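You operate a simulated robot arm through the tools that you are given. There is no shell and no other tool.

You are at the controls of a simulated robot arm. One attempt, no reset.

TASK
Brush the black turntable clean, line up its yellow mark and lock it.
Fine: the grit goes into the grit tray; the orange brush goes back. Set down upright: orange brush. What is to be rubbed or washed off counts as gone when no trace of it is left.

Only the result counts: the job must be done as asked and must still hold three seconds after the hand-in. Knocking over, shifting, dropping, spilling or breaking anything else fails it.

THE ROBOT
A 6-joint arm with a two-finger gripper, fixed in place. Base frame: the origin is at the foot of the arm, x ahead of it, y to its left, z up. Lengths are in mm, angles in degrees, forces in N, time in s.
With the tool pointing down near the work surface it reaches from about 280 to 700 mm from the base axis. Its first joint turns from -166.0 to 166.0 degrees. Payload 3.18 kg.
The tool frame sits at the grasp point between the pads (the TCP): z along the fingers, y along the line on which they close. The tips reach 30 mm beyond it. Largest opening 144 mm; the body of the gripper starts 103 mm behind the TCP.
Orientation is told as [roll, pitch, yaw] about the base's x, y, z axes, in that order, counted from this pose: with the fingers straight down and closing along the base's y, the tool's x points along the base's -x, its y along +y and its z along -z.

THE INTERFACE
- The arm moves only by the tool servo_tool. Its argument "deltas" is a list of rows, each an object (a shift or turn left out is 0, a gripper value left out holds the last) with "offset": the shift along the tool's x, y, z in m, a list of three; "angular": the turn, a rotation vector about the tool's x, y, z in degrees, a list of three; "gripper": the finger opening in m, from 0 to 0.144. In form: [{"offset": [dx, dy, dz], "angular": [wx, wy, wz], "gripper": gripper}, ...]. A call has 1 to 20 rows; each row shifts and turns the commanded pose from where the row before left it, along the tool's axes as they then stand. Rows are played at 5 a second. More than 50 mm and 8.6 degrees between two rows, or a gripper value outside its range, and nothing of the call is played. Where a pose cannot be reached the arm comes as near as it can. A force on the tool above 40 N (or 10 N above the force at the start of the call, whichever is more), or a blocked arm, ends the call early, and 0.2 s more pass. The fingers move at their own pace and stop on an object; they squeeze with about 20 N. The grip force told is the motor's: it shows also when the fingers shut on nothing. Time passes only in rows, and 0.2 s behind the last, so rows that do not move let the fingers close. The reply holds the time, the measured pose of the TCP, the force on the tool along the base axes, the opening and the grip force, in the units named above and with some noise, with the torque about the TCP (base axes, N m) and any sound that the robot's microphone picked up.
- Cameras (640 x 400 px; columns grow to the right, rows downward): "scene" is fixed at [399.9, -499.3, 1413.3]; the picture's right is [0.98, -0.22, 0.00], its down [-0.18, -0.80, -0.57] and it looks along [0.12, 0.56, -0.82] (base axes); focal length 346 px, centre (320, 200). "wrist" rides on the gripper at [76, 16, -143] in the tool frame; the picture's right is [-0.21, 0.98, 0.00], its down [-0.84, -0.18, -0.51] and it looks along [-0.50, -0.11, 0.86] (tool axes); focal length 218 px, centre (320, 200). There is no depth. A picture from a camera that has moved, and an enlarged one, comes with that camera's place and axes in the base frame and with its lens.
- snapshot(camera): a new picture of that camera. No time passes.
- enlarge(camera, box): a new picture of the part [left, top, right, bottom] of that camera's present view, enlarged. No time passes.
- hand_in(): hands the job in; it is judged then, once.

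Nothing tells you positions but the pictures and the camera data. Unless the task says otherwise, let go and move clear before handing in.

The tools are called after "Emit:" by a JSON object that holds its "fn" and its "kwargs". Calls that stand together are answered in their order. servo_tool: Moves the arm, as the interface text tells. Its arguments: {"type":"object","properties":{"deltas":{"type":"array","items":{"type":"object","properties":{"offset":{"type":"array","items":{"type":"number"}},"angular":{"type":"array","items":{"type":"number"}},"gripper":{"type":"number"}}}}},"required":["deltas"]} The other tools are called the same way: snapshot (camera) takes a picture; enlarge (camera, box) takes an enlarged picture of a part of a camera's view; hand_in () hands the job in.

At the start:

```text
t: 0.0
ee_pos: [354.9, -50.2, 990.2]
tool_rot: [0.0, 0.0, 0.0]
contact_force: [-0.1, -0.5, 0.1]
torque: [0.0, 0.01, -0.01]
width: 144.1
finger_force: 0.0
```

scene: 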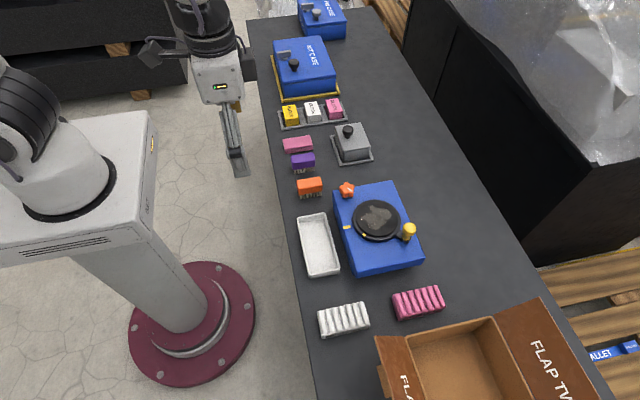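
wrist: 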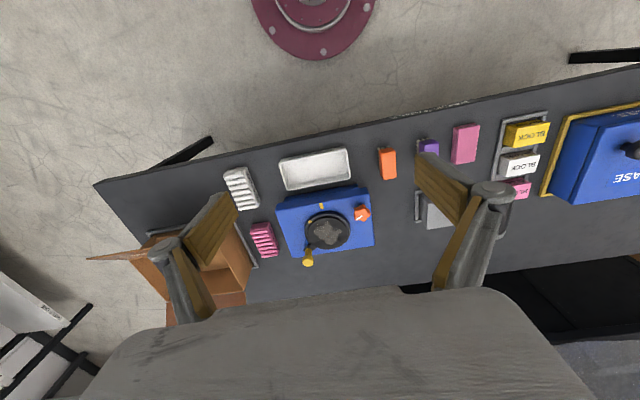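

I see a bench with a blue box carrying a black turntable with grit on it, an orange knob and a yellow pin, a white tray, and an orange brush. I'll look closer first.

Emit:
{"fn": "enlarge", "kwargs": {"camera": "scene", "box": [280, 160, 440, 290]}}

Emit:
{"fn": "enlarge", "kwargs": {"camera": "wrist", "box": [220, 130, 480, 290]}}

Emit:
{"fn": "enlarge", "kwargs": {"camera": "scene", "box": [260, 90, 390, 210]}}

```text
3.08 times, centred on (360, 225) of scene
camera zoom: at [399.9, -499.3, 1413.3], right [0.98, -0.22, 0.0], down [-0.18, -0.8, -0.57], along [0.12, 0.56, -0.82], focal length 1064 px, centre (197, 123)
```

zoom: 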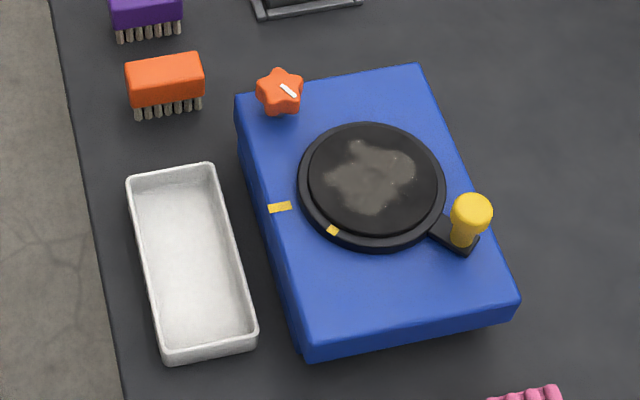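

```text
2.46 times, centred on (350, 210) of wrist
camera zoom: at [279.2, -33.7, 1132.2], right [0.21, 0.98, 0.0], down [0.84, -0.18, 0.51], along [0.5, -0.11, -0.86], focal length 537 px, centre (246, 175)
```

zoom: 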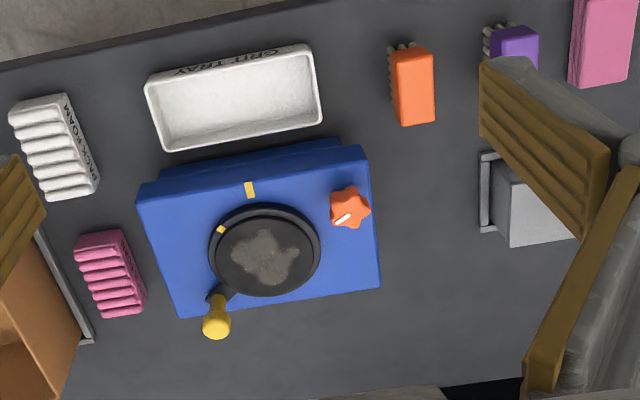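

```text
3.33 times, centred on (325, 150) of scene
camera zoom: at [399.9, -499.3, 1413.3], right [0.98, -0.22, 0.0], down [-0.18, -0.8, -0.57], along [0.12, 0.56, -0.82], focal length 1153 px, centre (303, 367)
```

zoom: 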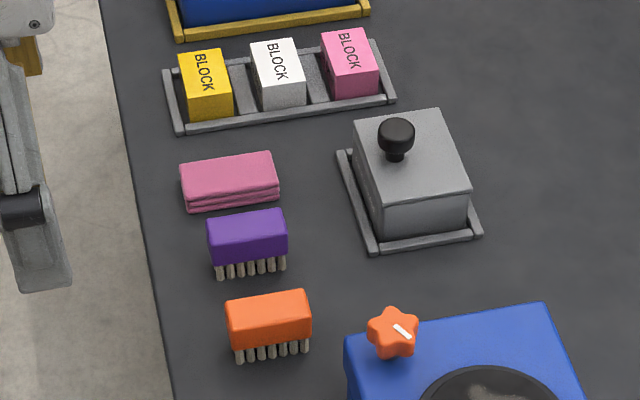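

The box top lies near z≈680 with the tray rim at about 634. I'll move the wrist camera closer over the brush and turntable for accurate positions.

Emit:
{"fn": "servo_tool", "kwargs": {"deltas": [{"offset": [-0.03, 0, 0.04]}, {"offset": [-0.03, 0, 0.04]}, {"offset": [-0.03, -0.01, 0.03]}, {"offset": [-0.03, -0.01, 0.03]}, {"offset": [-0.025, -0.01, 0.0]}, {}]}}

Emit:
{"fn": "snapshot", "kwargs": {"camera": "wrist"}}

Emit:
{"fn": "enlarge", "kwargs": {"camera": "wrist", "box": [200, 60, 440, 210]}}

```text
t: 1.4
ee_pos: [500.3, -79.7, 848.9]
tool_rot: [0.1, 0.0, 0.0]
contact_force: [0.8, 0.5, 0.3]
torque: [-0.02, 0.01, 0.01]
width: 144.0
finger_force: 0.1
```

```text
taken
camera wrist: at [424.8, -63.4, 991.9], right [0.21, 0.98, 0.0], down [0.84, -0.18, 0.51], along [0.5, -0.11, -0.86], focal length 218 px, centre (320, 200)
```

wrist: 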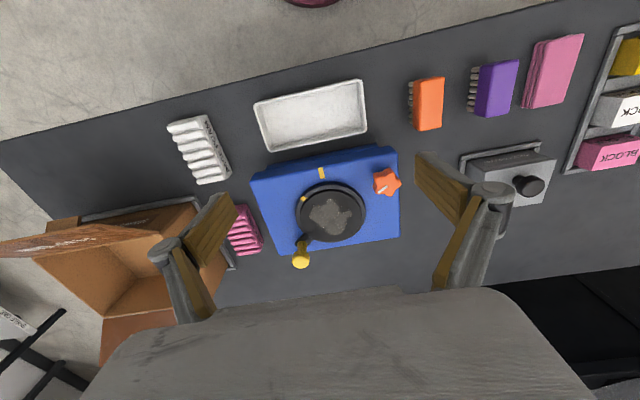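

```text
2.67 times, centred on (320, 135) of wrist
camera zoom: at [424.8, -63.4, 991.9], right [0.21, 0.98, 0.0], down [0.84, -0.18, 0.51], along [0.5, -0.11, -0.86], focal length 582 px, centre (320, 373)
```

zoom: 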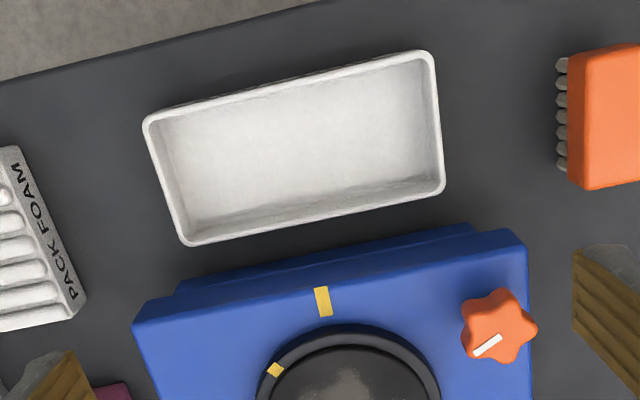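

The brush seems to stand on its bristles beside the box. I'll zoom in on brush, knob and disc.

Emit:
{"fn": "enlarge", "kwargs": {"camera": "wrist", "box": [380, 60, 470, 140]}}

Emit:
{"fn": "enlarge", "kwargs": {"camera": "wrist", "box": [240, 140, 410, 275]}}

Emit:
{"fn": "enlarge", "kwargs": {"camera": "scene", "box": [330, 175, 430, 245]}}

Emit:
{"fn": "enlarge", "kwargs": {"camera": "scene", "box": [285, 165, 345, 205]}}

```text
5.00 times, centred on (425, 100) of wrist
camera zoom: at [424.8, -63.4, 991.9], right [0.21, 0.98, 0.0], down [0.84, -0.18, 0.51], along [0.5, -0.11, -0.86], focal length 1091 px, centre (-205, 700)
```

zoom: 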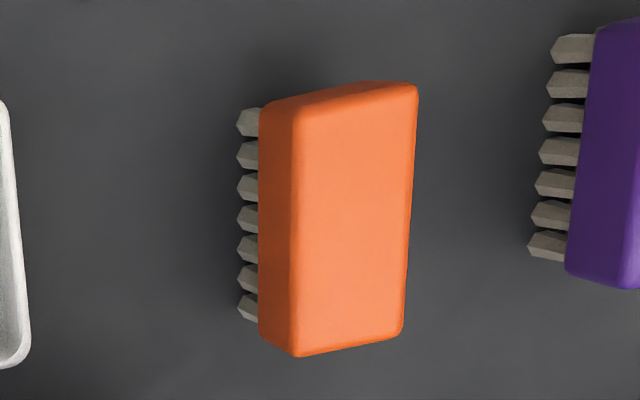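

```text
2.96 times, centred on (325, 208) of wrist
camera zoom: at [424.8, -63.4, 991.9], right [0.21, 0.98, 0.0], down [0.84, -0.18, 0.51], along [0.5, -0.11, -0.86], focal length 647 px, centre (305, 178)
```

zoom: 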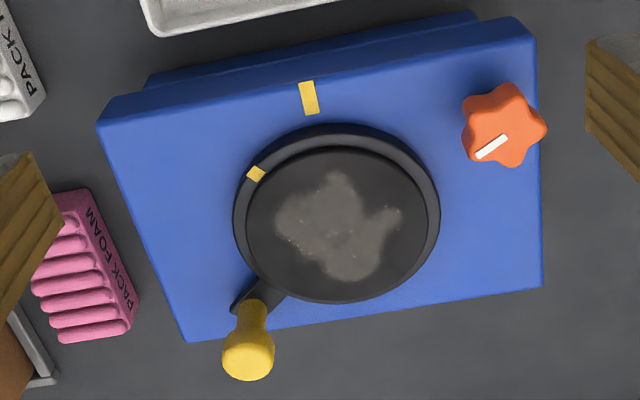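

```text
5.71 times, centred on (380, 210) of scene
camera zoom: at [399.9, -499.3, 1413.3], right [0.98, -0.22, 0.0], down [-0.18, -0.8, -0.57], along [0.12, 0.56, -0.82], focal length 1976 px, centre (-23, 143)
```

zoom: 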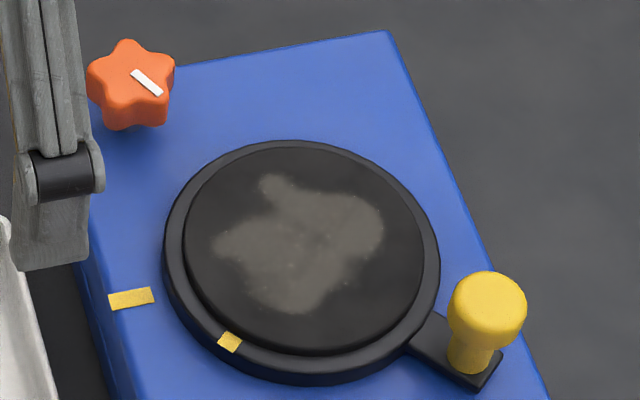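

```text
10.00 times, centred on (315, 185) of scene
camera zoom: at [399.9, -499.3, 1413.3], right [0.98, -0.22, 0.0], down [-0.18, -0.8, -0.57], along [0.12, 0.56, -0.82], focal length 3458 px, centre (370, 350)
```

zoom: 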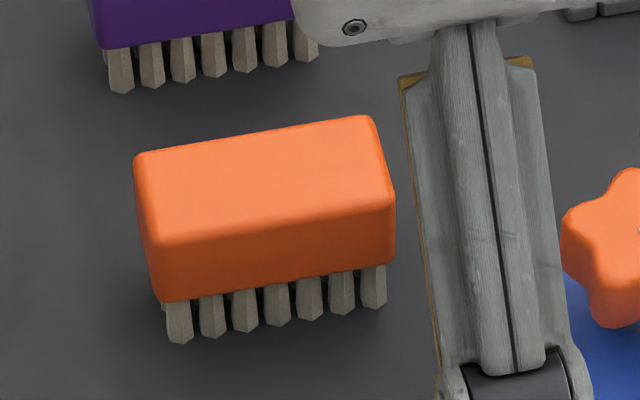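

Brush: centre about (500, 82), top z≈656, length along x (~68), width along y (~31). I'll go above it with the fingers partly closed and check before descending.

Emit:
{"fn": "servo_tool", "kwargs": {"deltas": [{"offset": [0, 0.04, 0], "gripper": 0.07}, {"offset": [0, 0.04, 0]}, {"offset": [0, 0.04, 0]}, {"offset": [0, 0.042, 0.03]}, {"offset": [0, 0, 0.04]}, {"offset": [0, 0, 0.04]}, {}]}}

Emit:
{"fn": "snapshot", "kwargs": {"camera": "wrist"}}

Emit:
{"fn": "enlarge", "kwargs": {"camera": "scene", "box": [280, 140, 360, 210]}}

```text
refused: row 4 steps farther than a row can; nothing moved
```

```text
taken
camera wrist: at [424.8, -63.4, 991.9], right [0.21, 0.98, 0.0], down [0.84, -0.18, 0.51], along [0.5, -0.11, -0.86], focal length 218 px, centre (320, 200)
```

wrist: 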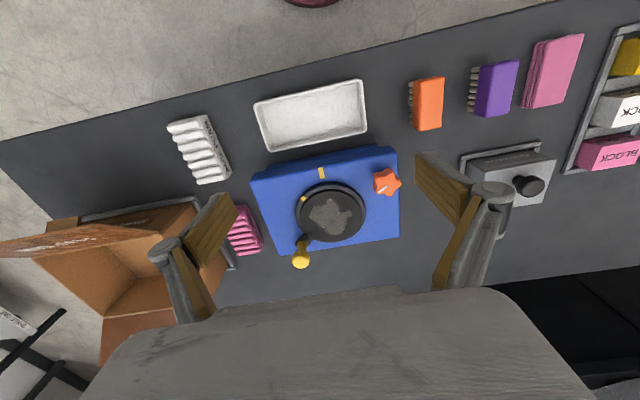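

```text
5.71 times, centred on (320, 175) of scene
camera zoom: at [399.9, -499.3, 1413.3], right [0.98, -0.22, 0.0], down [-0.18, -0.8, -0.57], along [0.12, 0.56, -0.82], focal length 1976 px, centre (320, 343)
```

zoom: 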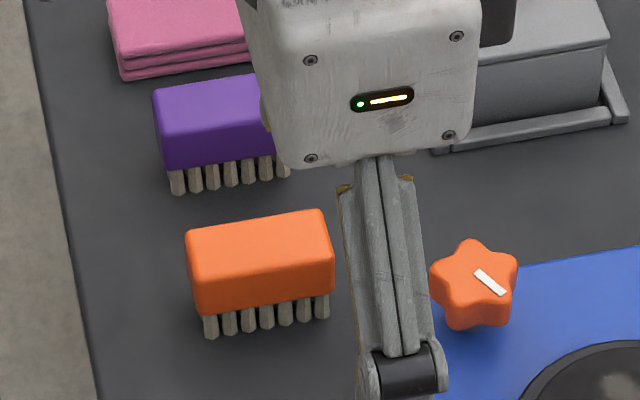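

The step limit was slightly exceeded; I'll repeat with smaller steps.

Emit:
{"fn": "servo_tool", "kwargs": {"deltas": [{"offset": [0, 0.04, 0], "gripper": 0.07}, {"offset": [0, 0.04, 0]}, {"offset": [0, 0.04, 0]}, {"offset": [0, 0.042, 0]}, {"offset": [0, 0, 0.035]}, {"offset": [0, 0, 0.035]}, {"offset": [0, 0, 0.04]}, {}]}}

Emit:
{"fn": "snapshot", "kwargs": {"camera": "wrist"}}

Emit:
{"fn": "enlarge", "kwargs": {"camera": "scene", "box": [280, 140, 360, 210]}}

```text
t: 3.2
ee_pos: [500.1, 81.9, 739.8]
tool_rot: [0.1, 0.0, 0.0]
contact_force: [-0.4, -0.4, -0.6]
torque: [0.0, 0.0, -0.04]
width: 70.0
finger_force: 0.1
```

```text
taken
camera wrist: at [423.8, 98.5, 881.9], right [0.21, 0.98, 0.0], down [0.84, -0.18, 0.51], along [0.5, -0.11, -0.86], focal length 218 px, centre (320, 200)
```

wrist: 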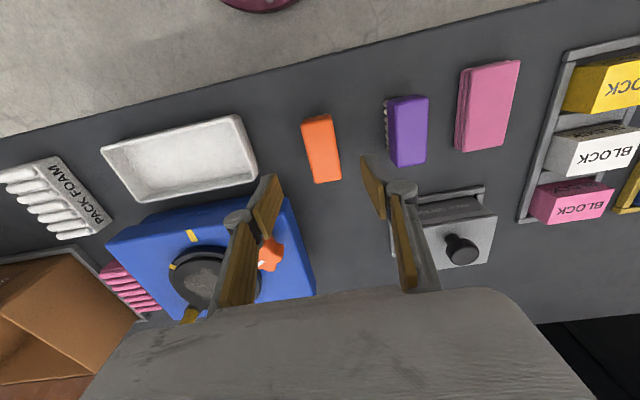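

```text
5.71 times, centred on (320, 175) of scene
camera zoom: at [399.9, -499.3, 1413.3], right [0.98, -0.22, 0.0], down [-0.18, -0.8, -0.57], along [0.12, 0.56, -0.82], focal length 1976 px, centre (320, 343)
```

zoom: 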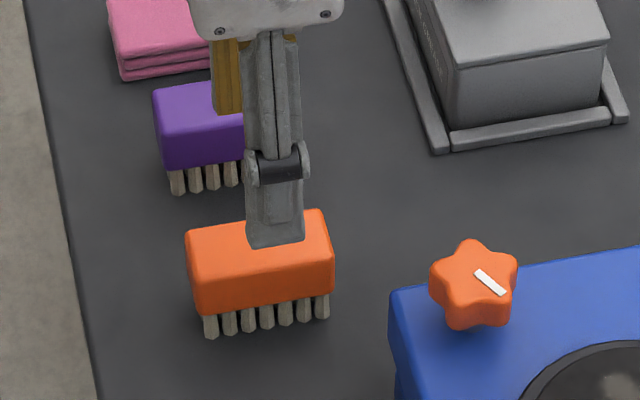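

Emit:
{"fn": "enlarge", "kwargs": {"camera": "wrist", "box": [280, 100, 380, 200]}}

```text
4.00 times, centred on (330, 150) of wrist
camera zoom: at [423.8, 98.5, 881.9], right [0.21, 0.98, 0.0], down [0.84, -0.18, 0.51], along [0.5, -0.11, -0.86], focal length 873 px, centre (280, 400)
```

zoom: 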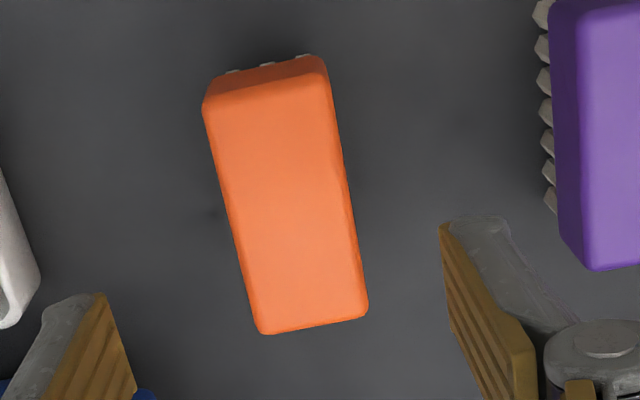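

Refined: brush centre (500, 85), top z≈650, table ≈600. I'll shift 3 mm in y, descend to z≈646 and grip.

Emit:
{"fn": "servo_tool", "kwargs": {"deltas": [{"offset": [0, 0.003, 0.03]}, {"offset": [0, 0, 0.03]}, {"offset": [0, 0, 0.02]}, {"offset": [0, 0, 0.014]}, {}]}}

Emit:
{"fn": "enlarge", "kwargs": {"camera": "scene", "box": [280, 140, 360, 210]}}

Emit:
{"fn": "snapshot", "kwargs": {"camera": "wrist"}}

```text
t: 4.4
ee_pos: [501.8, 84.9, 644.3]
tool_rot: [0.0, 0.0, 0.0]
contact_force: [-0.2, 0.0, -0.1]
torque: [-0.04, -0.01, 0.01]
width: 69.9
finger_force: 0.0
```

```text
5.71 times, centred on (320, 175) of scene
camera zoom: at [399.9, -499.3, 1413.3], right [0.98, -0.22, 0.0], down [-0.18, -0.8, -0.57], along [0.12, 0.56, -0.82], focal length 1976 px, centre (320, 343)
```

zoom: 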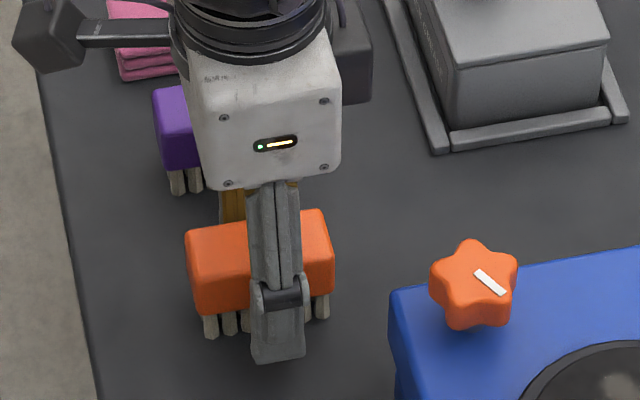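

```text
taken
camera wrist: at [424.0, 101.2, 786.6], right [0.21, 0.98, 0.0], down [0.84, -0.18, 0.51], along [0.5, -0.11, -0.86], focal length 218 px, centre (320, 200)
```

wrist: 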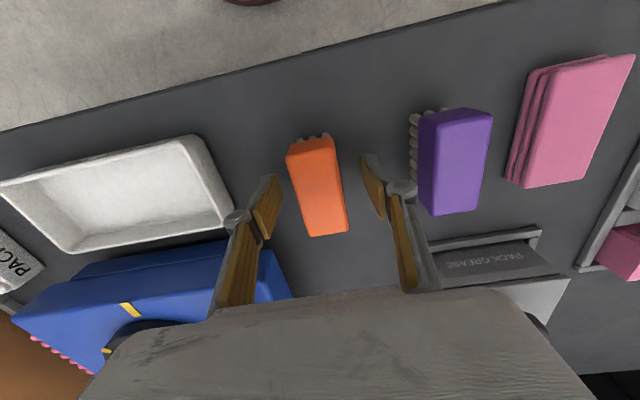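

The fingers straddle the brush well centred. Closing on it, then lifting a little.

Emit:
{"fn": "servo_tool", "kwargs": {"deltas": [{"gripper": 0.0}, {}, {}, {}]}}

Emit:
{"fn": "enlarge", "kwargs": {"camera": "scene", "box": [280, 140, 360, 210]}}

```text
t: 5.4
ee_pos: [499.6, 85.8, 644.4]
tool_rot: [0.0, -0.1, -0.1]
contact_force: [0.3, 0.0, -0.2]
torque: [-0.02, 0.0, -0.01]
width: 33.0
finger_force: 20.0
```

```text
5.71 times, centred on (320, 175) of scene
camera zoom: at [399.9, -499.3, 1413.3], right [0.98, -0.22, 0.0], down [-0.18, -0.8, -0.57], along [0.12, 0.56, -0.82], focal length 1976 px, centre (320, 343)
```

zoom: 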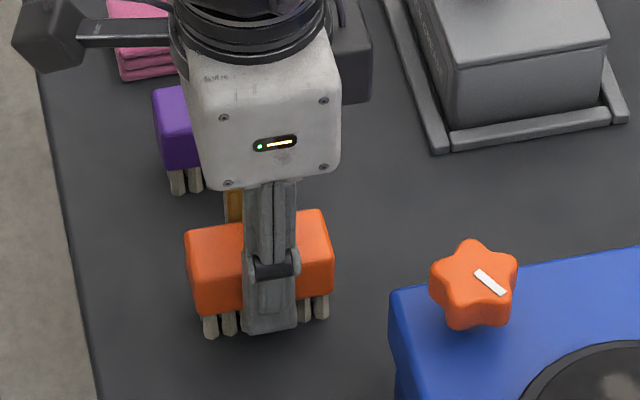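

The brush is held (33 mm wide). Lifting, then yawing 90° so its long side is across the sweep direction (toward the tray, −x).

Emit:
{"fn": "servo_tool", "kwargs": {"deltas": [{"offset": [0, 0, -0.02]}, {"offset": [0, 0, -0.03]}, {"offset": [0, 0, -0.03]}, {"offset": [0, 0, -0.03]}, {"offset": [0, 0, -0.03]}, {"offset": [0, 0, -0.014], "angular": [0, 0, 5]}, {"angular": [0, 0, 8.5]}, {"angular": [0, 0, 8.5]}, {"angular": [0, 0, 8.5]}, {"angular": [0, 0, 8.5]}, {"angular": [0, 0, 8.5]}, {"angular": [0, 0, 8.5]}, {"angular": [0, 0, 8.5]}, {"angular": [0, 0, 8.5]}, {"angular": [0, 0, 8.5]}, {"angular": [0, 0, 8.5]}, {}]}}

Emit:
{"fn": "snapshot", "kwargs": {"camera": "wrist"}}

Emit:
{"fn": "snapshot", "kwargs": {"camera": "scene"}}

```text
t: 9.0
ee_pos: [499.5, 84.5, 798.9]
tool_rot: [0.0, 0.0, -90.1]
contact_force: [-0.4, -0.3, 0.0]
torque: [-0.02, -0.02, 0.02]
width: 32.8
finger_force: 20.0
```

```text
taken
camera wrist: at [517.2, 161.6, 942.3], right [0.98, -0.21, 0.0], down [-0.18, -0.84, 0.51], along [-0.11, -0.5, -0.86], focal length 218 px, centre (320, 200)
```

wrist: 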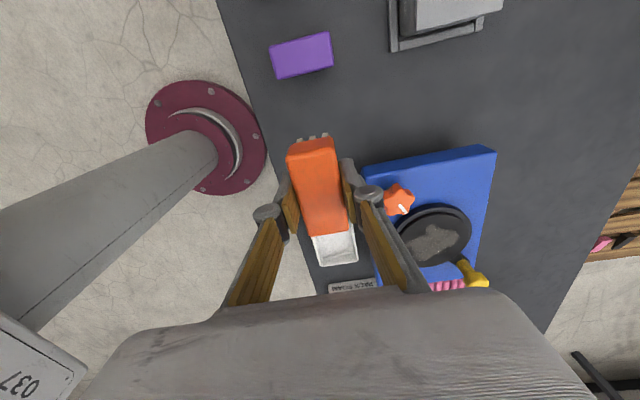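

```text
taken
```

scene: 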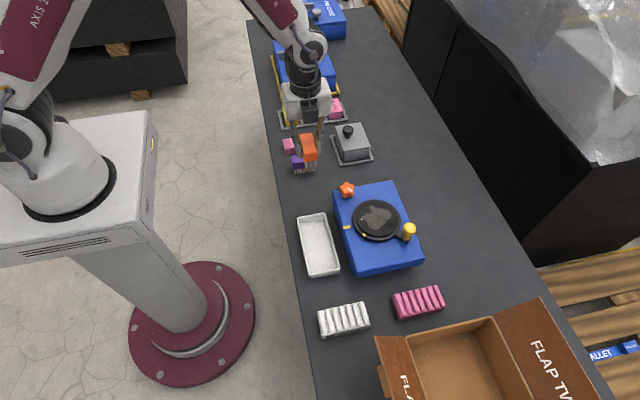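

The tool's x is now base +y and its y is base +x. Moving over the far (+x) side of the disc, staying above it.

Emit:
{"fn": "servo_tool", "kwargs": {"deltas": [{"offset": [-0.0326, 0.0356, 0]}, {"offset": [-0.0326, 0.0356, 0]}, {"offset": [-0.0326, 0.0356, 0]}, {"offset": [-0.0326, 0.0356, 0]}, {"offset": [-0.0326, 0.0356, 0]}, {"offset": [0, 0, 0.025]}, {"offset": [0, 0, 0.02]}, {}]}}

Emit:
{"fn": "snapshot", "kwargs": {"camera": "wrist"}}

Emit:
{"fn": "enlarge", "kwargs": {"camera": "scene", "box": [320, 160, 440, 270]}}

```text
t: 10.8
ee_pos: [675.4, -77.7, 751.5]
tool_rot: [0.0, 0.0, -90.1]
contact_force: [-0.1, -0.1, -0.9]
torque: [0.0, 0.04, 0.02]
width: 33.0
finger_force: 20.4
out of reach, approached as far as the arm can: row 5
```

```text
taken
camera wrist: at [691.9, -1.6, 895.4], right [0.98, -0.21, 0.0], down [-0.18, -0.84, 0.51], along [-0.11, -0.5, -0.86], focal length 218 px, centre (320, 200)
```

wrist: 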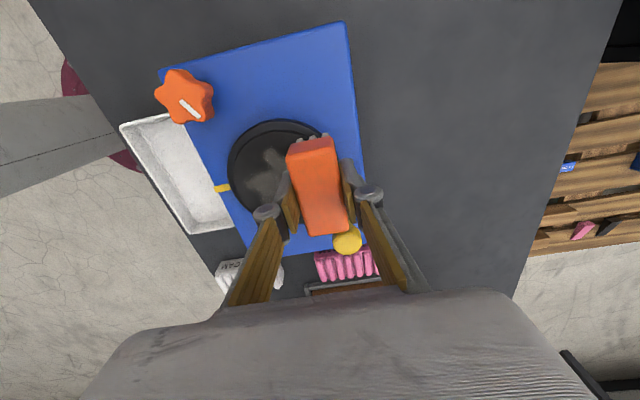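

```text
3.64 times, centred on (380, 215) of scene
camera zoom: at [399.9, -499.3, 1413.3], right [0.98, -0.22, 0.0], down [-0.18, -0.8, -0.57], along [0.12, 0.56, -0.82], focal length 1258 px, centre (102, 146)
```

zoom: 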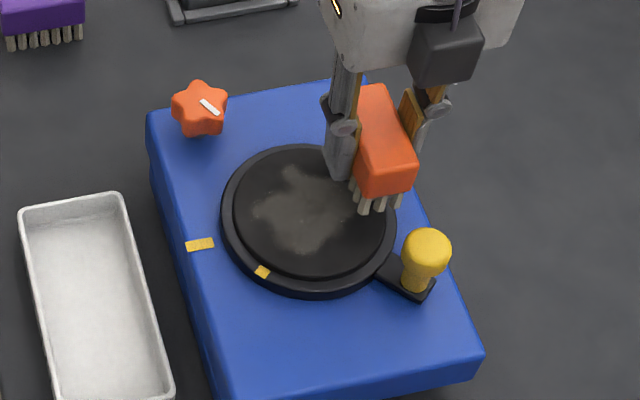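

Over the far side of the disc now, clear of the yellow handle. Lowering in small steps to find contact.

Emit:
{"fn": "servo_tool", "kwargs": {"deltas": [{"offset": [0, -0.003, 0]}, {"offset": [0, 0, 0.006]}, {"offset": [0, 0, 0.003]}, {"offset": [0, 0, 0.003]}, {}]}}

Emit:
{"fn": "enlarge", "kwargs": {"camera": "scene", "box": [320, 160, 440, 270]}}

```text
t: 12.0
ee_pos: [671.7, -78.0, 741.5]
tool_rot: [0.0, 0.0, -90.0]
contact_force: [0.4, 0.0, -1.1]
torque: [0.0, 0.0, 0.01]
width: 32.9
finger_force: 20.2
```

```text
3.64 times, centred on (380, 215) of scene
camera zoom: at [399.9, -499.3, 1413.3], right [0.98, -0.22, 0.0], down [-0.18, -0.8, -0.57], along [0.12, 0.56, -0.82], focal length 1258 px, centre (102, 146)
```

zoom: 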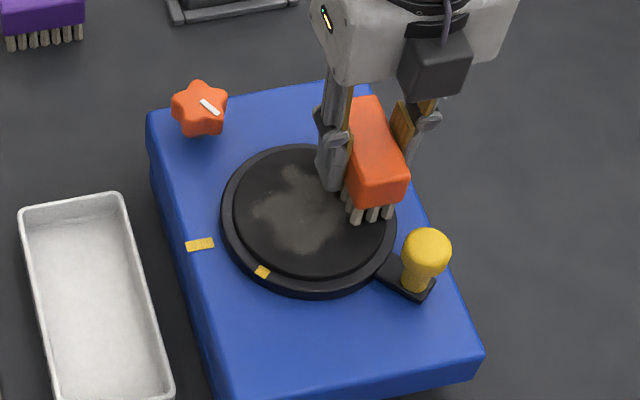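

Emit:
{"fn": "servo_tool", "kwargs": {"deltas": [{"offset": [0, 0, 0.003]}, {"offset": [0, 0, 0.002]}, {}]}}

Emit:
{"fn": "servo_tool", "kwargs": {"deltas": [{"offset": [0, 0, 0.001]}, {"offset": [0, 0, 0.001]}, {}]}}

Emit:
{"fn": "enlarge", "kwargs": {"camera": "scene", "box": [320, 160, 440, 270]}}

```text
t: 12.8
ee_pos: [672.2, -77.4, 737.7]
tool_rot: [0.1, 0.0, -89.9]
contact_force: [-6.9, -0.6, 16.9]
torque: [-0.02, 0.21, -0.02]
width: 33.0
finger_force: 20.0
```

```text
t: 13.6
ee_pos: [673.1, -77.5, 734.8]
tool_rot: [0.1, 0.0, -90.0]
contact_force: [-2.7, -1.1, 17.1]
torque: [-0.04, 0.08, 0.01]
width: 32.8
finger_force: 20.0
```

```text
3.64 times, centred on (380, 215) of scene
camera zoom: at [399.9, -499.3, 1413.3], right [0.98, -0.22, 0.0], down [-0.18, -0.8, -0.57], along [0.12, 0.56, -0.82], focal length 1258 px, centre (102, 146)
```

zoom: 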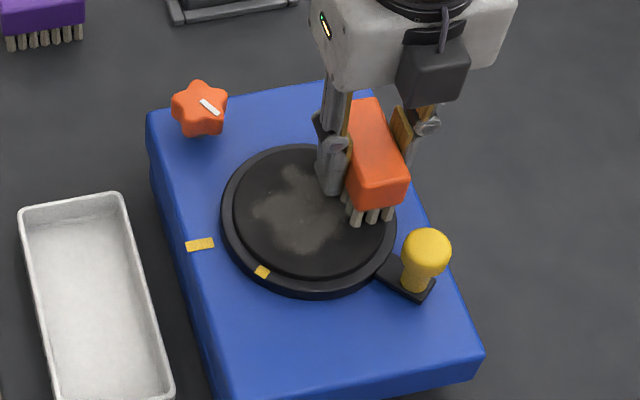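

Contact found near z≈737 (17 N, a bit much). I'll ease off 1 mm and make a sweep toward −x, then look.

Emit:
{"fn": "servo_tool", "kwargs": {"deltas": [{"offset": [0, 0, -0.0012]}, {}]}}

Emit:
{"fn": "servo_tool", "kwargs": {"deltas": [{"offset": [0, -0.008, 0]}, {"offset": [0, -0.008, 0]}, {"offset": [0, -0.008, 0]}, {"offset": [0, -0.008, 0]}]}}

Emit:
{"fn": "enlarge", "kwargs": {"camera": "scene", "box": [320, 160, 440, 270]}}

```text
t: 14.2
ee_pos: [672.2, -78.2, 735.0]
tool_rot: [0.0, 0.0, -89.9]
contact_force: [4.1, 1.1, 6.3]
torque: [0.02, -0.24, 0.01]
width: 32.6
finger_force: 20.0
```

```text
t: 15.2
ee_pos: [638.8, -78.4, 734.8]
tool_rot: [-0.1, 0.0, -90.0]
contact_force: [0.3, -1.2, -1.2]
torque: [-0.01, 0.01, 0.02]
width: 32.9
finger_force: 19.9
```

```text
3.64 times, centred on (380, 215) of scene
camera zoom: at [399.9, -499.3, 1413.3], right [0.98, -0.22, 0.0], down [-0.18, -0.8, -0.57], along [0.12, 0.56, -0.82], focal length 1258 px, centre (102, 146)
```

zoom: 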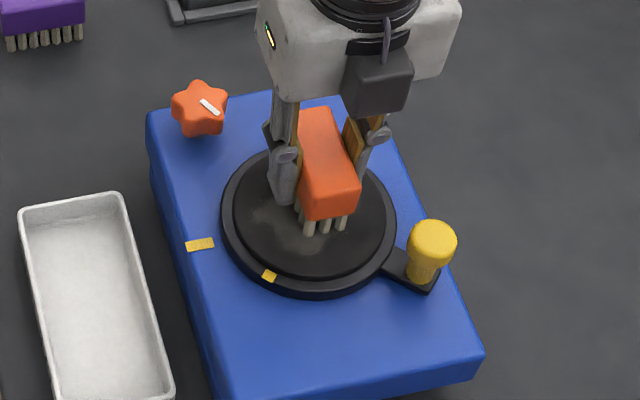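

The sweep slightly turned the disc and contact has become light. I'll lower 1 mm and continue to the near edge, then look.

Emit:
{"fn": "servo_tool", "kwargs": {"deltas": [{"offset": [0, 0, 0.001]}, {}]}}

Emit:
{"fn": "servo_tool", "kwargs": {"deltas": [{"offset": [0, -0.008, 0]}, {"offset": [0, -0.008, 0]}, {"offset": [0, -0.008, 0]}, {"offset": [0, -0.008, 0]}]}}

Emit:
{"fn": "enlarge", "kwargs": {"camera": "scene", "box": [320, 160, 440, 270]}}

Emit:
{"fn": "snapshot", "kwargs": {"camera": "wrist"}}

```text
t: 15.8
ee_pos: [640.8, -78.9, 734.5]
tool_rot: [0.0, 0.0, -90.0]
contact_force: [-2.5, -1.9, 5.8]
torque: [0.1, 0.11, 0.05]
width: 32.8
finger_force: 19.8
```

```text
t: 16.8
ee_pos: [609.9, -76.6, 734.6]
tool_rot: [0.1, 0.1, -90.0]
contact_force: [6.1, -0.4, 10.3]
torque: [-0.02, -0.15, 0.0]
width: 32.6
finger_force: 20.0
```

```text
3.64 times, centred on (380, 215) of scene
camera zoom: at [399.9, -499.3, 1413.3], right [0.98, -0.22, 0.0], down [-0.18, -0.8, -0.57], along [0.12, 0.56, -0.82], focal length 1258 px, centre (102, 146)
```

zoom: 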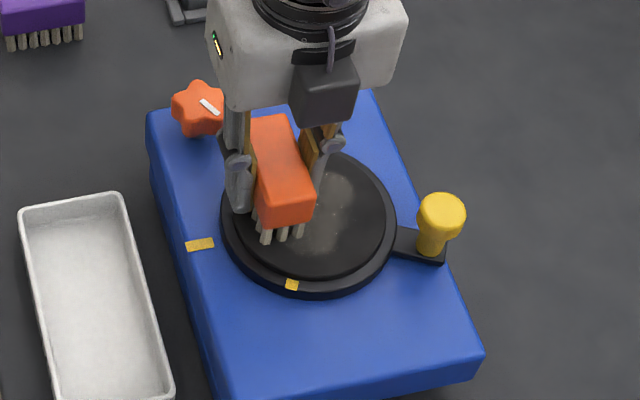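

```text
taken
camera wrist: at [625.8, -1.3, 877.6], right [0.98, -0.21, 0.0], down [-0.18, -0.84, 0.51], along [-0.1, -0.5, -0.86], focal length 218 px, centre (320, 200)
```

wrist: 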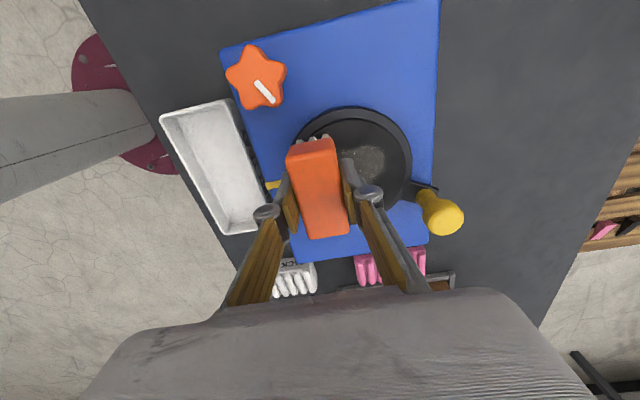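

Emit:
{"fn": "enlarge", "kwargs": {"camera": "scene", "box": [350, 190, 410, 250]}}

Emit:
{"fn": "enlarge", "kwargs": {"camera": "wrist", "box": [240, 90, 430, 220]}}

```text
6.67 times, centred on (380, 220) of scene
camera zoom: at [399.9, -499.3, 1413.3], right [0.98, -0.22, 0.0], down [-0.18, -0.8, -0.57], along [0.12, 0.56, -0.82], focal length 2306 px, centre (-80, 67)
```

zoom: 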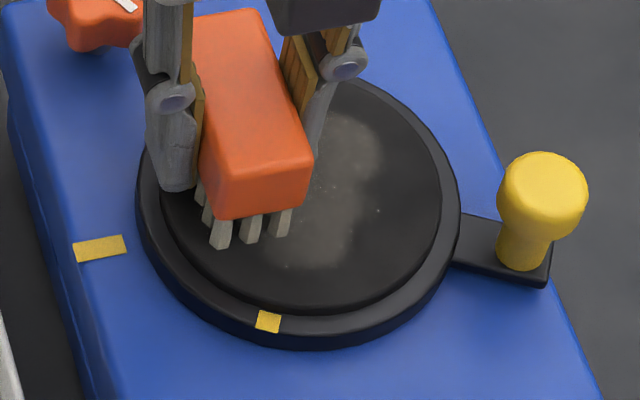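

```text
3.08 times, centred on (335, 155) of wrist
camera zoom: at [625.8, -1.3, 877.6], right [0.98, -0.21, 0.0], down [-0.18, -0.84, 0.51], along [-0.1, -0.5, -0.86], focal length 672 px, centre (274, 338)
```

zoom: 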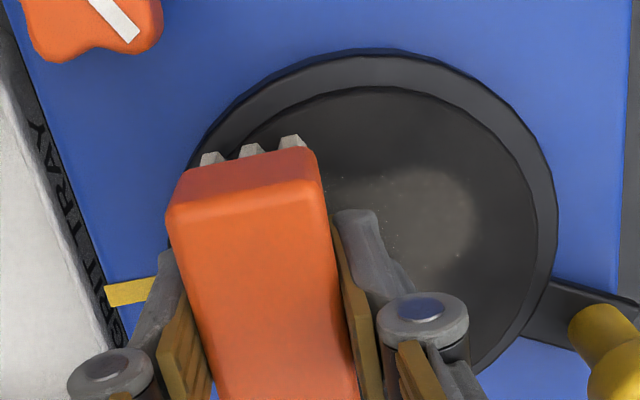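

The patch is fading with each pass. I'll finish this stroke off the disc and on over the tray, and see whether any grit drops there.

Emit:
{"fn": "servo_tool", "kwargs": {"deltas": [{"offset": [0, -0.008, 0]}, {"offset": [0, -0.01, 0]}, {"offset": [0, -0.01, 0]}, {"offset": [0, -0.015, 0]}, {"offset": [0, -0.02, 0]}, {"offset": [0, -0.02, 0]}, {"offset": [0, -0.02, 0]}, {"offset": [0, -0.02, 0]}, {}]}}

Emit:
{"fn": "snapshot", "kwargs": {"camera": "wrist"}}

Emit:
{"fn": "enlarge", "kwargs": {"camera": "scene", "box": [280, 160, 440, 290]}}

Emit:
{"fn": "enlarge", "kwargs": {"camera": "scene", "box": [350, 190, 410, 250]}}

```text
t: 18.8
ee_pos: [485.2, -78.3, 734.3]
tool_rot: [0.0, 0.0, -89.9]
contact_force: [0.0, -0.3, -0.7]
torque: [-0.01, -0.01, 0.03]
width: 32.8
finger_force: 20.0
```

```text
taken
camera wrist: at [502.2, -1.5, 877.0], right [0.98, -0.21, 0.0], down [-0.18, -0.84, 0.51], along [-0.11, -0.5, -0.86], focal length 218 px, centre (320, 200)
```

wrist: 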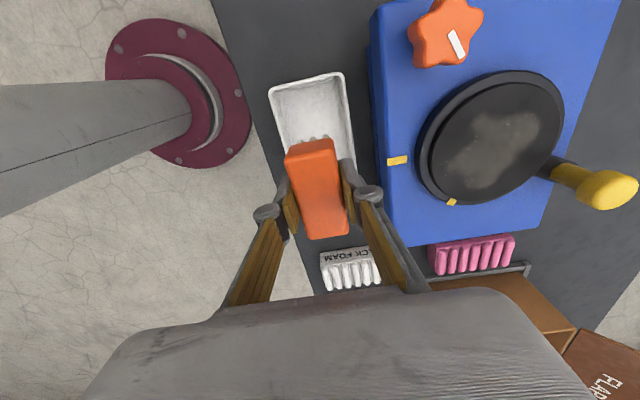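

```text
3.08 times, centred on (360, 225) of scene
camera zoom: at [399.9, -499.3, 1413.3], right [0.98, -0.22, 0.0], down [-0.18, -0.8, -0.57], along [0.12, 0.56, -0.82], focal length 1064 px, centre (197, 123)
```

zoom: 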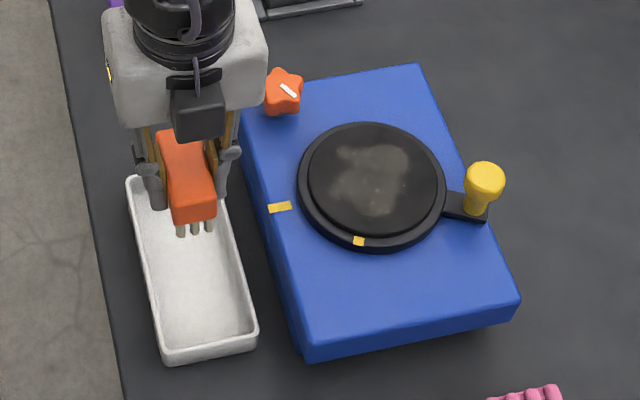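

```text
6.67 times, centred on (380, 220) of scene
camera zoom: at [399.9, -499.3, 1413.3], right [0.98, -0.22, 0.0], down [-0.18, -0.8, -0.57], along [0.12, 0.56, -0.82], focal length 2306 px, centre (-80, 67)
```

zoom: 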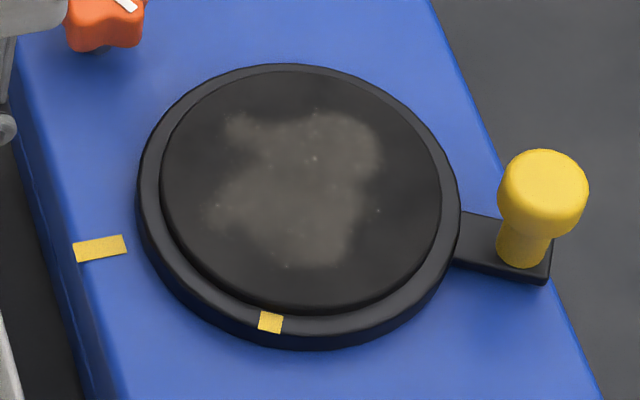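

The patch has faded noticeably. I'll look inside the tray and at the bristles.

Emit:
{"fn": "enlarge", "kwargs": {"camera": "wrist", "box": [250, 60, 370, 200]}}

Emit:
{"fn": "enlarge", "kwargs": {"camera": "scene", "box": [290, 195, 350, 285]}}

Emit:
{"fn": "enlarge", "kwargs": {"camera": "wrist", "box": [370, 0, 640, 220]}}

```text
2.86 times, centred on (310, 130) of wrist
camera zoom: at [502.2, -1.5, 877.0], right [0.98, -0.21, 0.0], down [-0.18, -0.84, 0.51], along [-0.11, -0.5, -0.86], focal length 624 px, centre (349, 400)
```

zoom: 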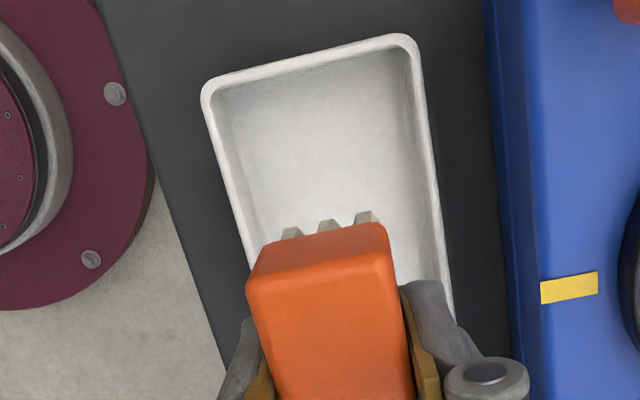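

```text
4.44 times, centred on (320, 240) of scene
camera zoom: at [399.9, -499.3, 1413.3], right [0.98, -0.22, 0.0], down [-0.18, -0.8, -0.57], along [0.12, 0.56, -0.82], focal length 1537 px, centre (320, 22)
```

zoom: 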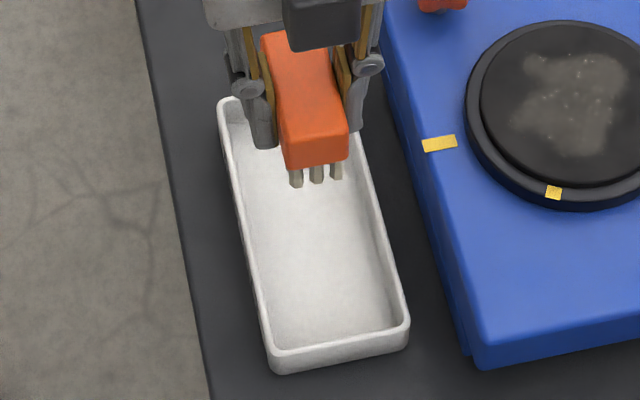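

```text
1.82 times, centred on (505, 110) of wrist
camera zoom: at [502.2, -1.5, 877.0], right [0.98, -0.21, 0.0], down [-0.18, -0.84, 0.51], along [-0.11, -0.5, -0.86], focal length 397 px, centre (-16, 364)
```

zoom: 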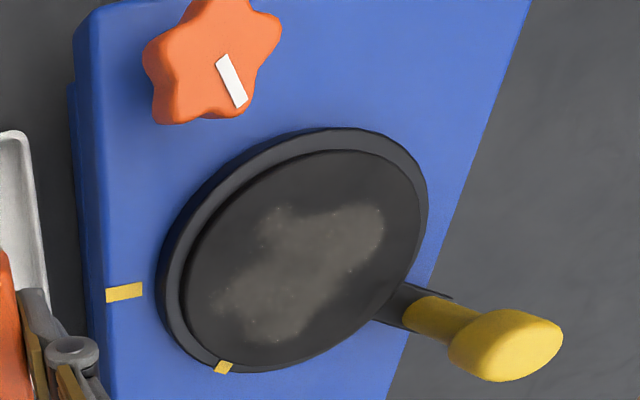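

Nothing visible in the tray yet. I'll make more strokes; next at y≈−98, starting at x≈655 to stay clear of the yellow handle.

Emit:
{"fn": "servo_tool", "kwargs": {"deltas": [{"offset": [0, 0, -0.03]}, {"offset": [-0.005, 0.045, 0]}, {"offset": [-0.005, 0.045, 0]}, {"offset": [-0.005, 0.045, 0]}, {"offset": [-0.005, 0.035, 0]}, {}, {"offset": [0, 0, 0.015]}, {"offset": [0, 0, 0.01]}, {"offset": [0, 0, 0.004]}, {}]}}

Emit:
{"fn": "servo_tool", "kwargs": {"deltas": [{"offset": [0, 0, 0.001]}, {}]}}

Emit:
{"fn": "enlarge", "kwargs": {"camera": "scene", "box": [320, 160, 440, 270]}}

```text
t: 21.0
ee_pos: [655.8, -97.0, 734.6]
tool_rot: [0.0, 0.0, -90.0]
contact_force: [0.0, 0.5, -0.3]
torque: [-0.01, 0.0, 0.03]
width: 32.9
finger_force: 20.4
```

```text
t: 21.6
ee_pos: [655.8, -96.1, 735.2]
tool_rot: [0.0, 0.0, -89.9]
contact_force: [-1.0, 0.8, 4.6]
torque: [0.02, 0.13, 0.0]
width: 32.4
finger_force: 19.1
```

```text
3.64 times, centred on (380, 215) of scene
camera zoom: at [399.9, -499.3, 1413.3], right [0.98, -0.22, 0.0], down [-0.18, -0.8, -0.57], along [0.12, 0.56, -0.82], focal length 1258 px, centre (102, 146)
```

zoom: 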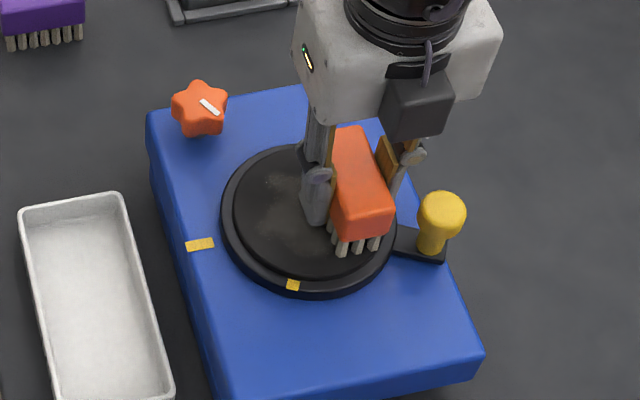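

Emit:
{"fn": "servo_tool", "kwargs": {"deltas": [{"offset": [0, -0.008, 0.0005]}, {"offset": [0, -0.008, 0]}, {"offset": [0, -0.008, 0]}, {"offset": [0, -0.008, 0]}]}}

Emit:
{"fn": "servo_tool", "kwargs": {"deltas": [{"offset": [0, -0.008, 0]}, {"offset": [0, -0.008, 0]}, {"offset": [0, -0.008, 0]}, {"offset": [0, -0.008, 0]}]}}

Emit:
{"fn": "enlarge", "kwargs": {"camera": "scene", "box": [320, 160, 440, 270]}}

```text
t: 22.6
ee_pos: [624.2, -97.2, 734.5]
tool_rot: [0.1, 0.0, -90.0]
contact_force: [6.1, -0.2, 11.4]
torque: [0.06, -0.07, 0.0]
width: 32.5
finger_force: 20.4
```

```text
t: 23.6
ee_pos: [591.2, -98.7, 733.9]
tool_rot: [0.0, 0.0, -89.9]
contact_force: [8.4, 0.3, 13.3]
torque: [0.08, -0.27, -0.06]
width: 32.6
finger_force: 19.9
```

```text
3.64 times, centred on (380, 215) of scene
camera zoom: at [399.9, -499.3, 1413.3], right [0.98, -0.22, 0.0], down [-0.18, -0.8, -0.57], along [0.12, 0.56, -0.82], focal length 1258 px, centre (102, 146)
```

zoom: 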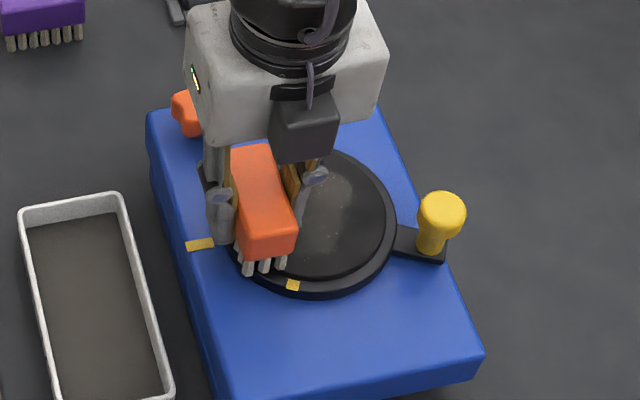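

The tray now shows a layer of grit – the strokes toward the tray work. Finish this stroke and check what is left on the disc.

Emit:
{"fn": "servo_tool", "kwargs": {"deltas": [{"offset": [0, -0.01, 0]}, {"offset": [0, -0.01, 0]}, {"offset": [0, -0.02, 0]}, {"offset": [0, -0.03, -0.01]}, {"offset": [0, -0.03, -0.01]}, {}]}}

Emit:
{"fn": "enlarge", "kwargs": {"camera": "scene", "box": [350, 190, 410, 250]}}

Emit:
{"fn": "enlarge", "kwargs": {"camera": "scene", "box": [290, 160, 430, 290]}}

Emit:
{"fn": "snapshot", "kwargs": {"camera": "wrist"}}

```text
t: 25.0
ee_pos: [490.7, -96.9, 754.2]
tool_rot: [-0.1, 0.1, -90.0]
contact_force: [-0.1, 0.2, -0.3]
torque: [-0.02, -0.02, -0.04]
width: 32.7
finger_force: 20.1
```

```text
6.67 times, centred on (380, 220) of scene
camera zoom: at [399.9, -499.3, 1413.3], right [0.98, -0.22, 0.0], down [-0.18, -0.8, -0.57], along [0.12, 0.56, -0.82], focal length 2306 px, centre (-80, 67)
```

zoom: 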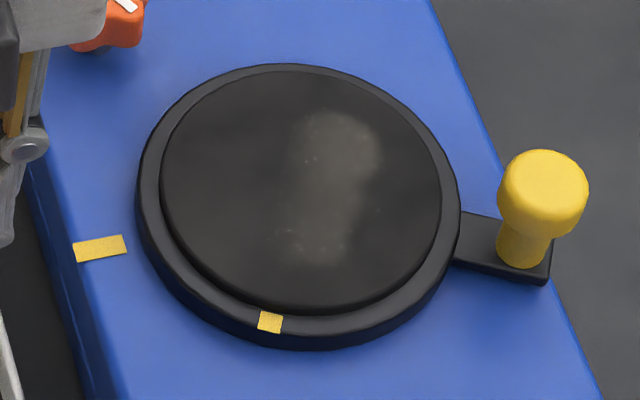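

```text
3.08 times, centred on (360, 225) of scene
camera zoom: at [399.9, -499.3, 1413.3], right [0.98, -0.22, 0.0], down [-0.18, -0.8, -0.57], along [0.12, 0.56, -0.82], focal length 1064 px, centre (197, 123)
```

zoom: 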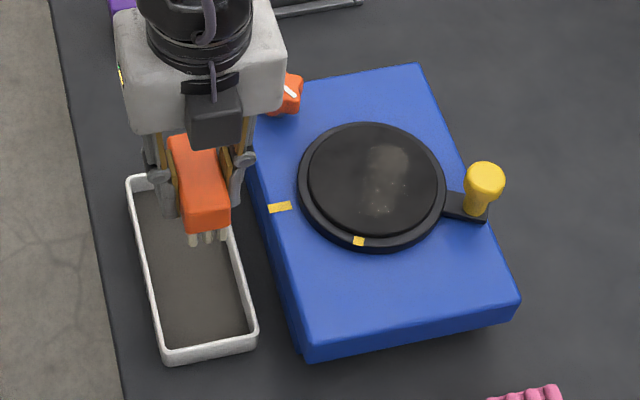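

```text
taken
camera wrist: at [507.4, -21.6, 896.7], right [0.98, -0.21, 0.0], down [-0.18, -0.84, 0.51], along [-0.11, -0.5, -0.86], focal length 218 px, centre (320, 200)
```

wrist: 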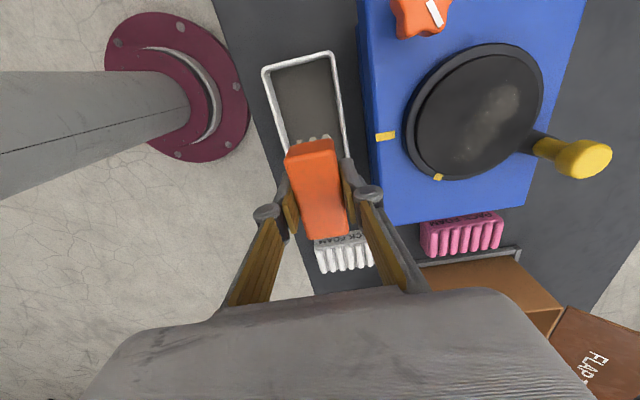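

The near half is clean; the far half (x≈630–668) still has a trace. Another stroke at y≈−82 starting farther out.

Emit:
{"fn": "servo_tool", "kwargs": {"deltas": [{"offset": [0, 0, -0.01]}, {"offset": [0.004, 0.045, 0]}, {"offset": [0.004, 0.045, 0]}, {"offset": [0.004, 0.045, 0]}, {"offset": [0.004, 0.045, 0]}, {}, {"offset": [0, 0, 0.015]}, {"offset": [0, 0, 0.01]}, {"offset": [0, 0, 0.004]}, {}]}}

Emit:
{"fn": "servo_tool", "kwargs": {"deltas": [{"offset": [0, 0, 0.001]}, {}]}}

Emit:
{"fn": "enlarge", "kwargs": {"camera": "scene", "box": [320, 160, 440, 270]}}

```text
t: 27.2
ee_pos: [671.0, -81.4, 734.4]
tool_rot: [0.0, -0.1, -90.0]
contact_force: [1.3, -0.2, -1.7]
torque: [-0.03, 0.0, 0.0]
width: 32.5
finger_force: 19.9
```

```text
t: 27.8
ee_pos: [670.7, -82.1, 735.7]
tool_rot: [0.0, 0.1, -90.0]
contact_force: [-1.1, 1.0, 4.2]
torque: [-0.07, 0.17, -0.04]
width: 32.7
finger_force: 19.6
```

```text
3.64 times, centred on (380, 215) of scene
camera zoom: at [399.9, -499.3, 1413.3], right [0.98, -0.22, 0.0], down [-0.18, -0.8, -0.57], along [0.12, 0.56, -0.82], focal length 1258 px, centre (102, 146)
```

zoom: 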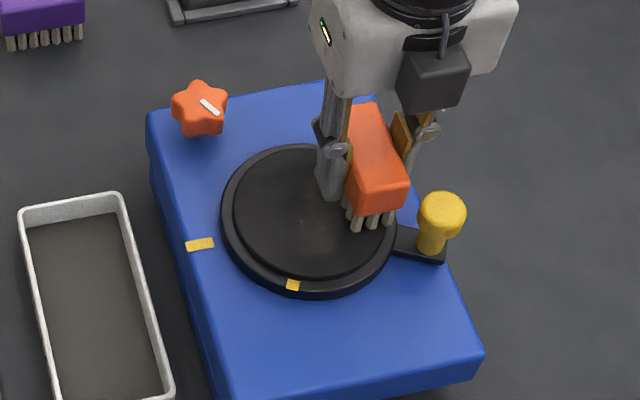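

Emit:
{"fn": "servo_tool", "kwargs": {"deltas": [{"offset": [0, -0.006, 0.0006]}, {"offset": [0, -0.006, 0]}, {"offset": [0, -0.006, 0]}, {"offset": [0, -0.006, 0]}]}}

Emit:
{"fn": "servo_tool", "kwargs": {"deltas": [{"offset": [0, -0.006, 0]}, {"offset": [0, -0.006, 0]}, {"offset": [0, -0.006, 0]}, {"offset": [0, -0.008, 0]}, {"offset": [0, -0.01, 0]}, {"offset": [0, -0.01, 0]}, {"offset": [0, -0.01, 0]}]}}

Emit:
{"fn": "enlarge", "kwargs": {"camera": "scene", "box": [350, 190, 410, 250]}}

```text
t: 28.8
ee_pos: [648.1, -82.1, 733.6]
tool_rot: [0.1, 0.0, -90.0]
contact_force: [4.9, 0.6, 9.3]
torque: [-0.01, -0.05, -0.01]
width: 32.9
finger_force: 19.9
```

```text
t: 30.4
ee_pos: [592.7, -82.8, 732.4]
tool_rot: [0.0, -0.1, -90.0]
contact_force: [7.7, 1.0, 13.9]
torque: [-0.13, -0.22, 0.09]
width: 32.4
finger_force: 19.9
```

```text
6.67 times, centred on (380, 220) of scene
camera zoom: at [399.9, -499.3, 1413.3], right [0.98, -0.22, 0.0], down [-0.18, -0.8, -0.57], along [0.12, 0.56, -0.82], focal length 2306 px, centre (-80, 67)
```

zoom: 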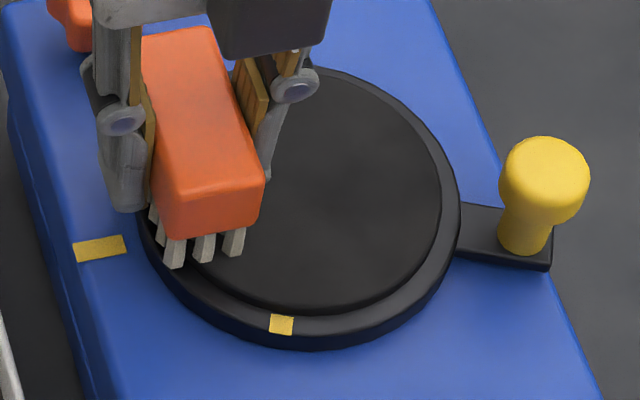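

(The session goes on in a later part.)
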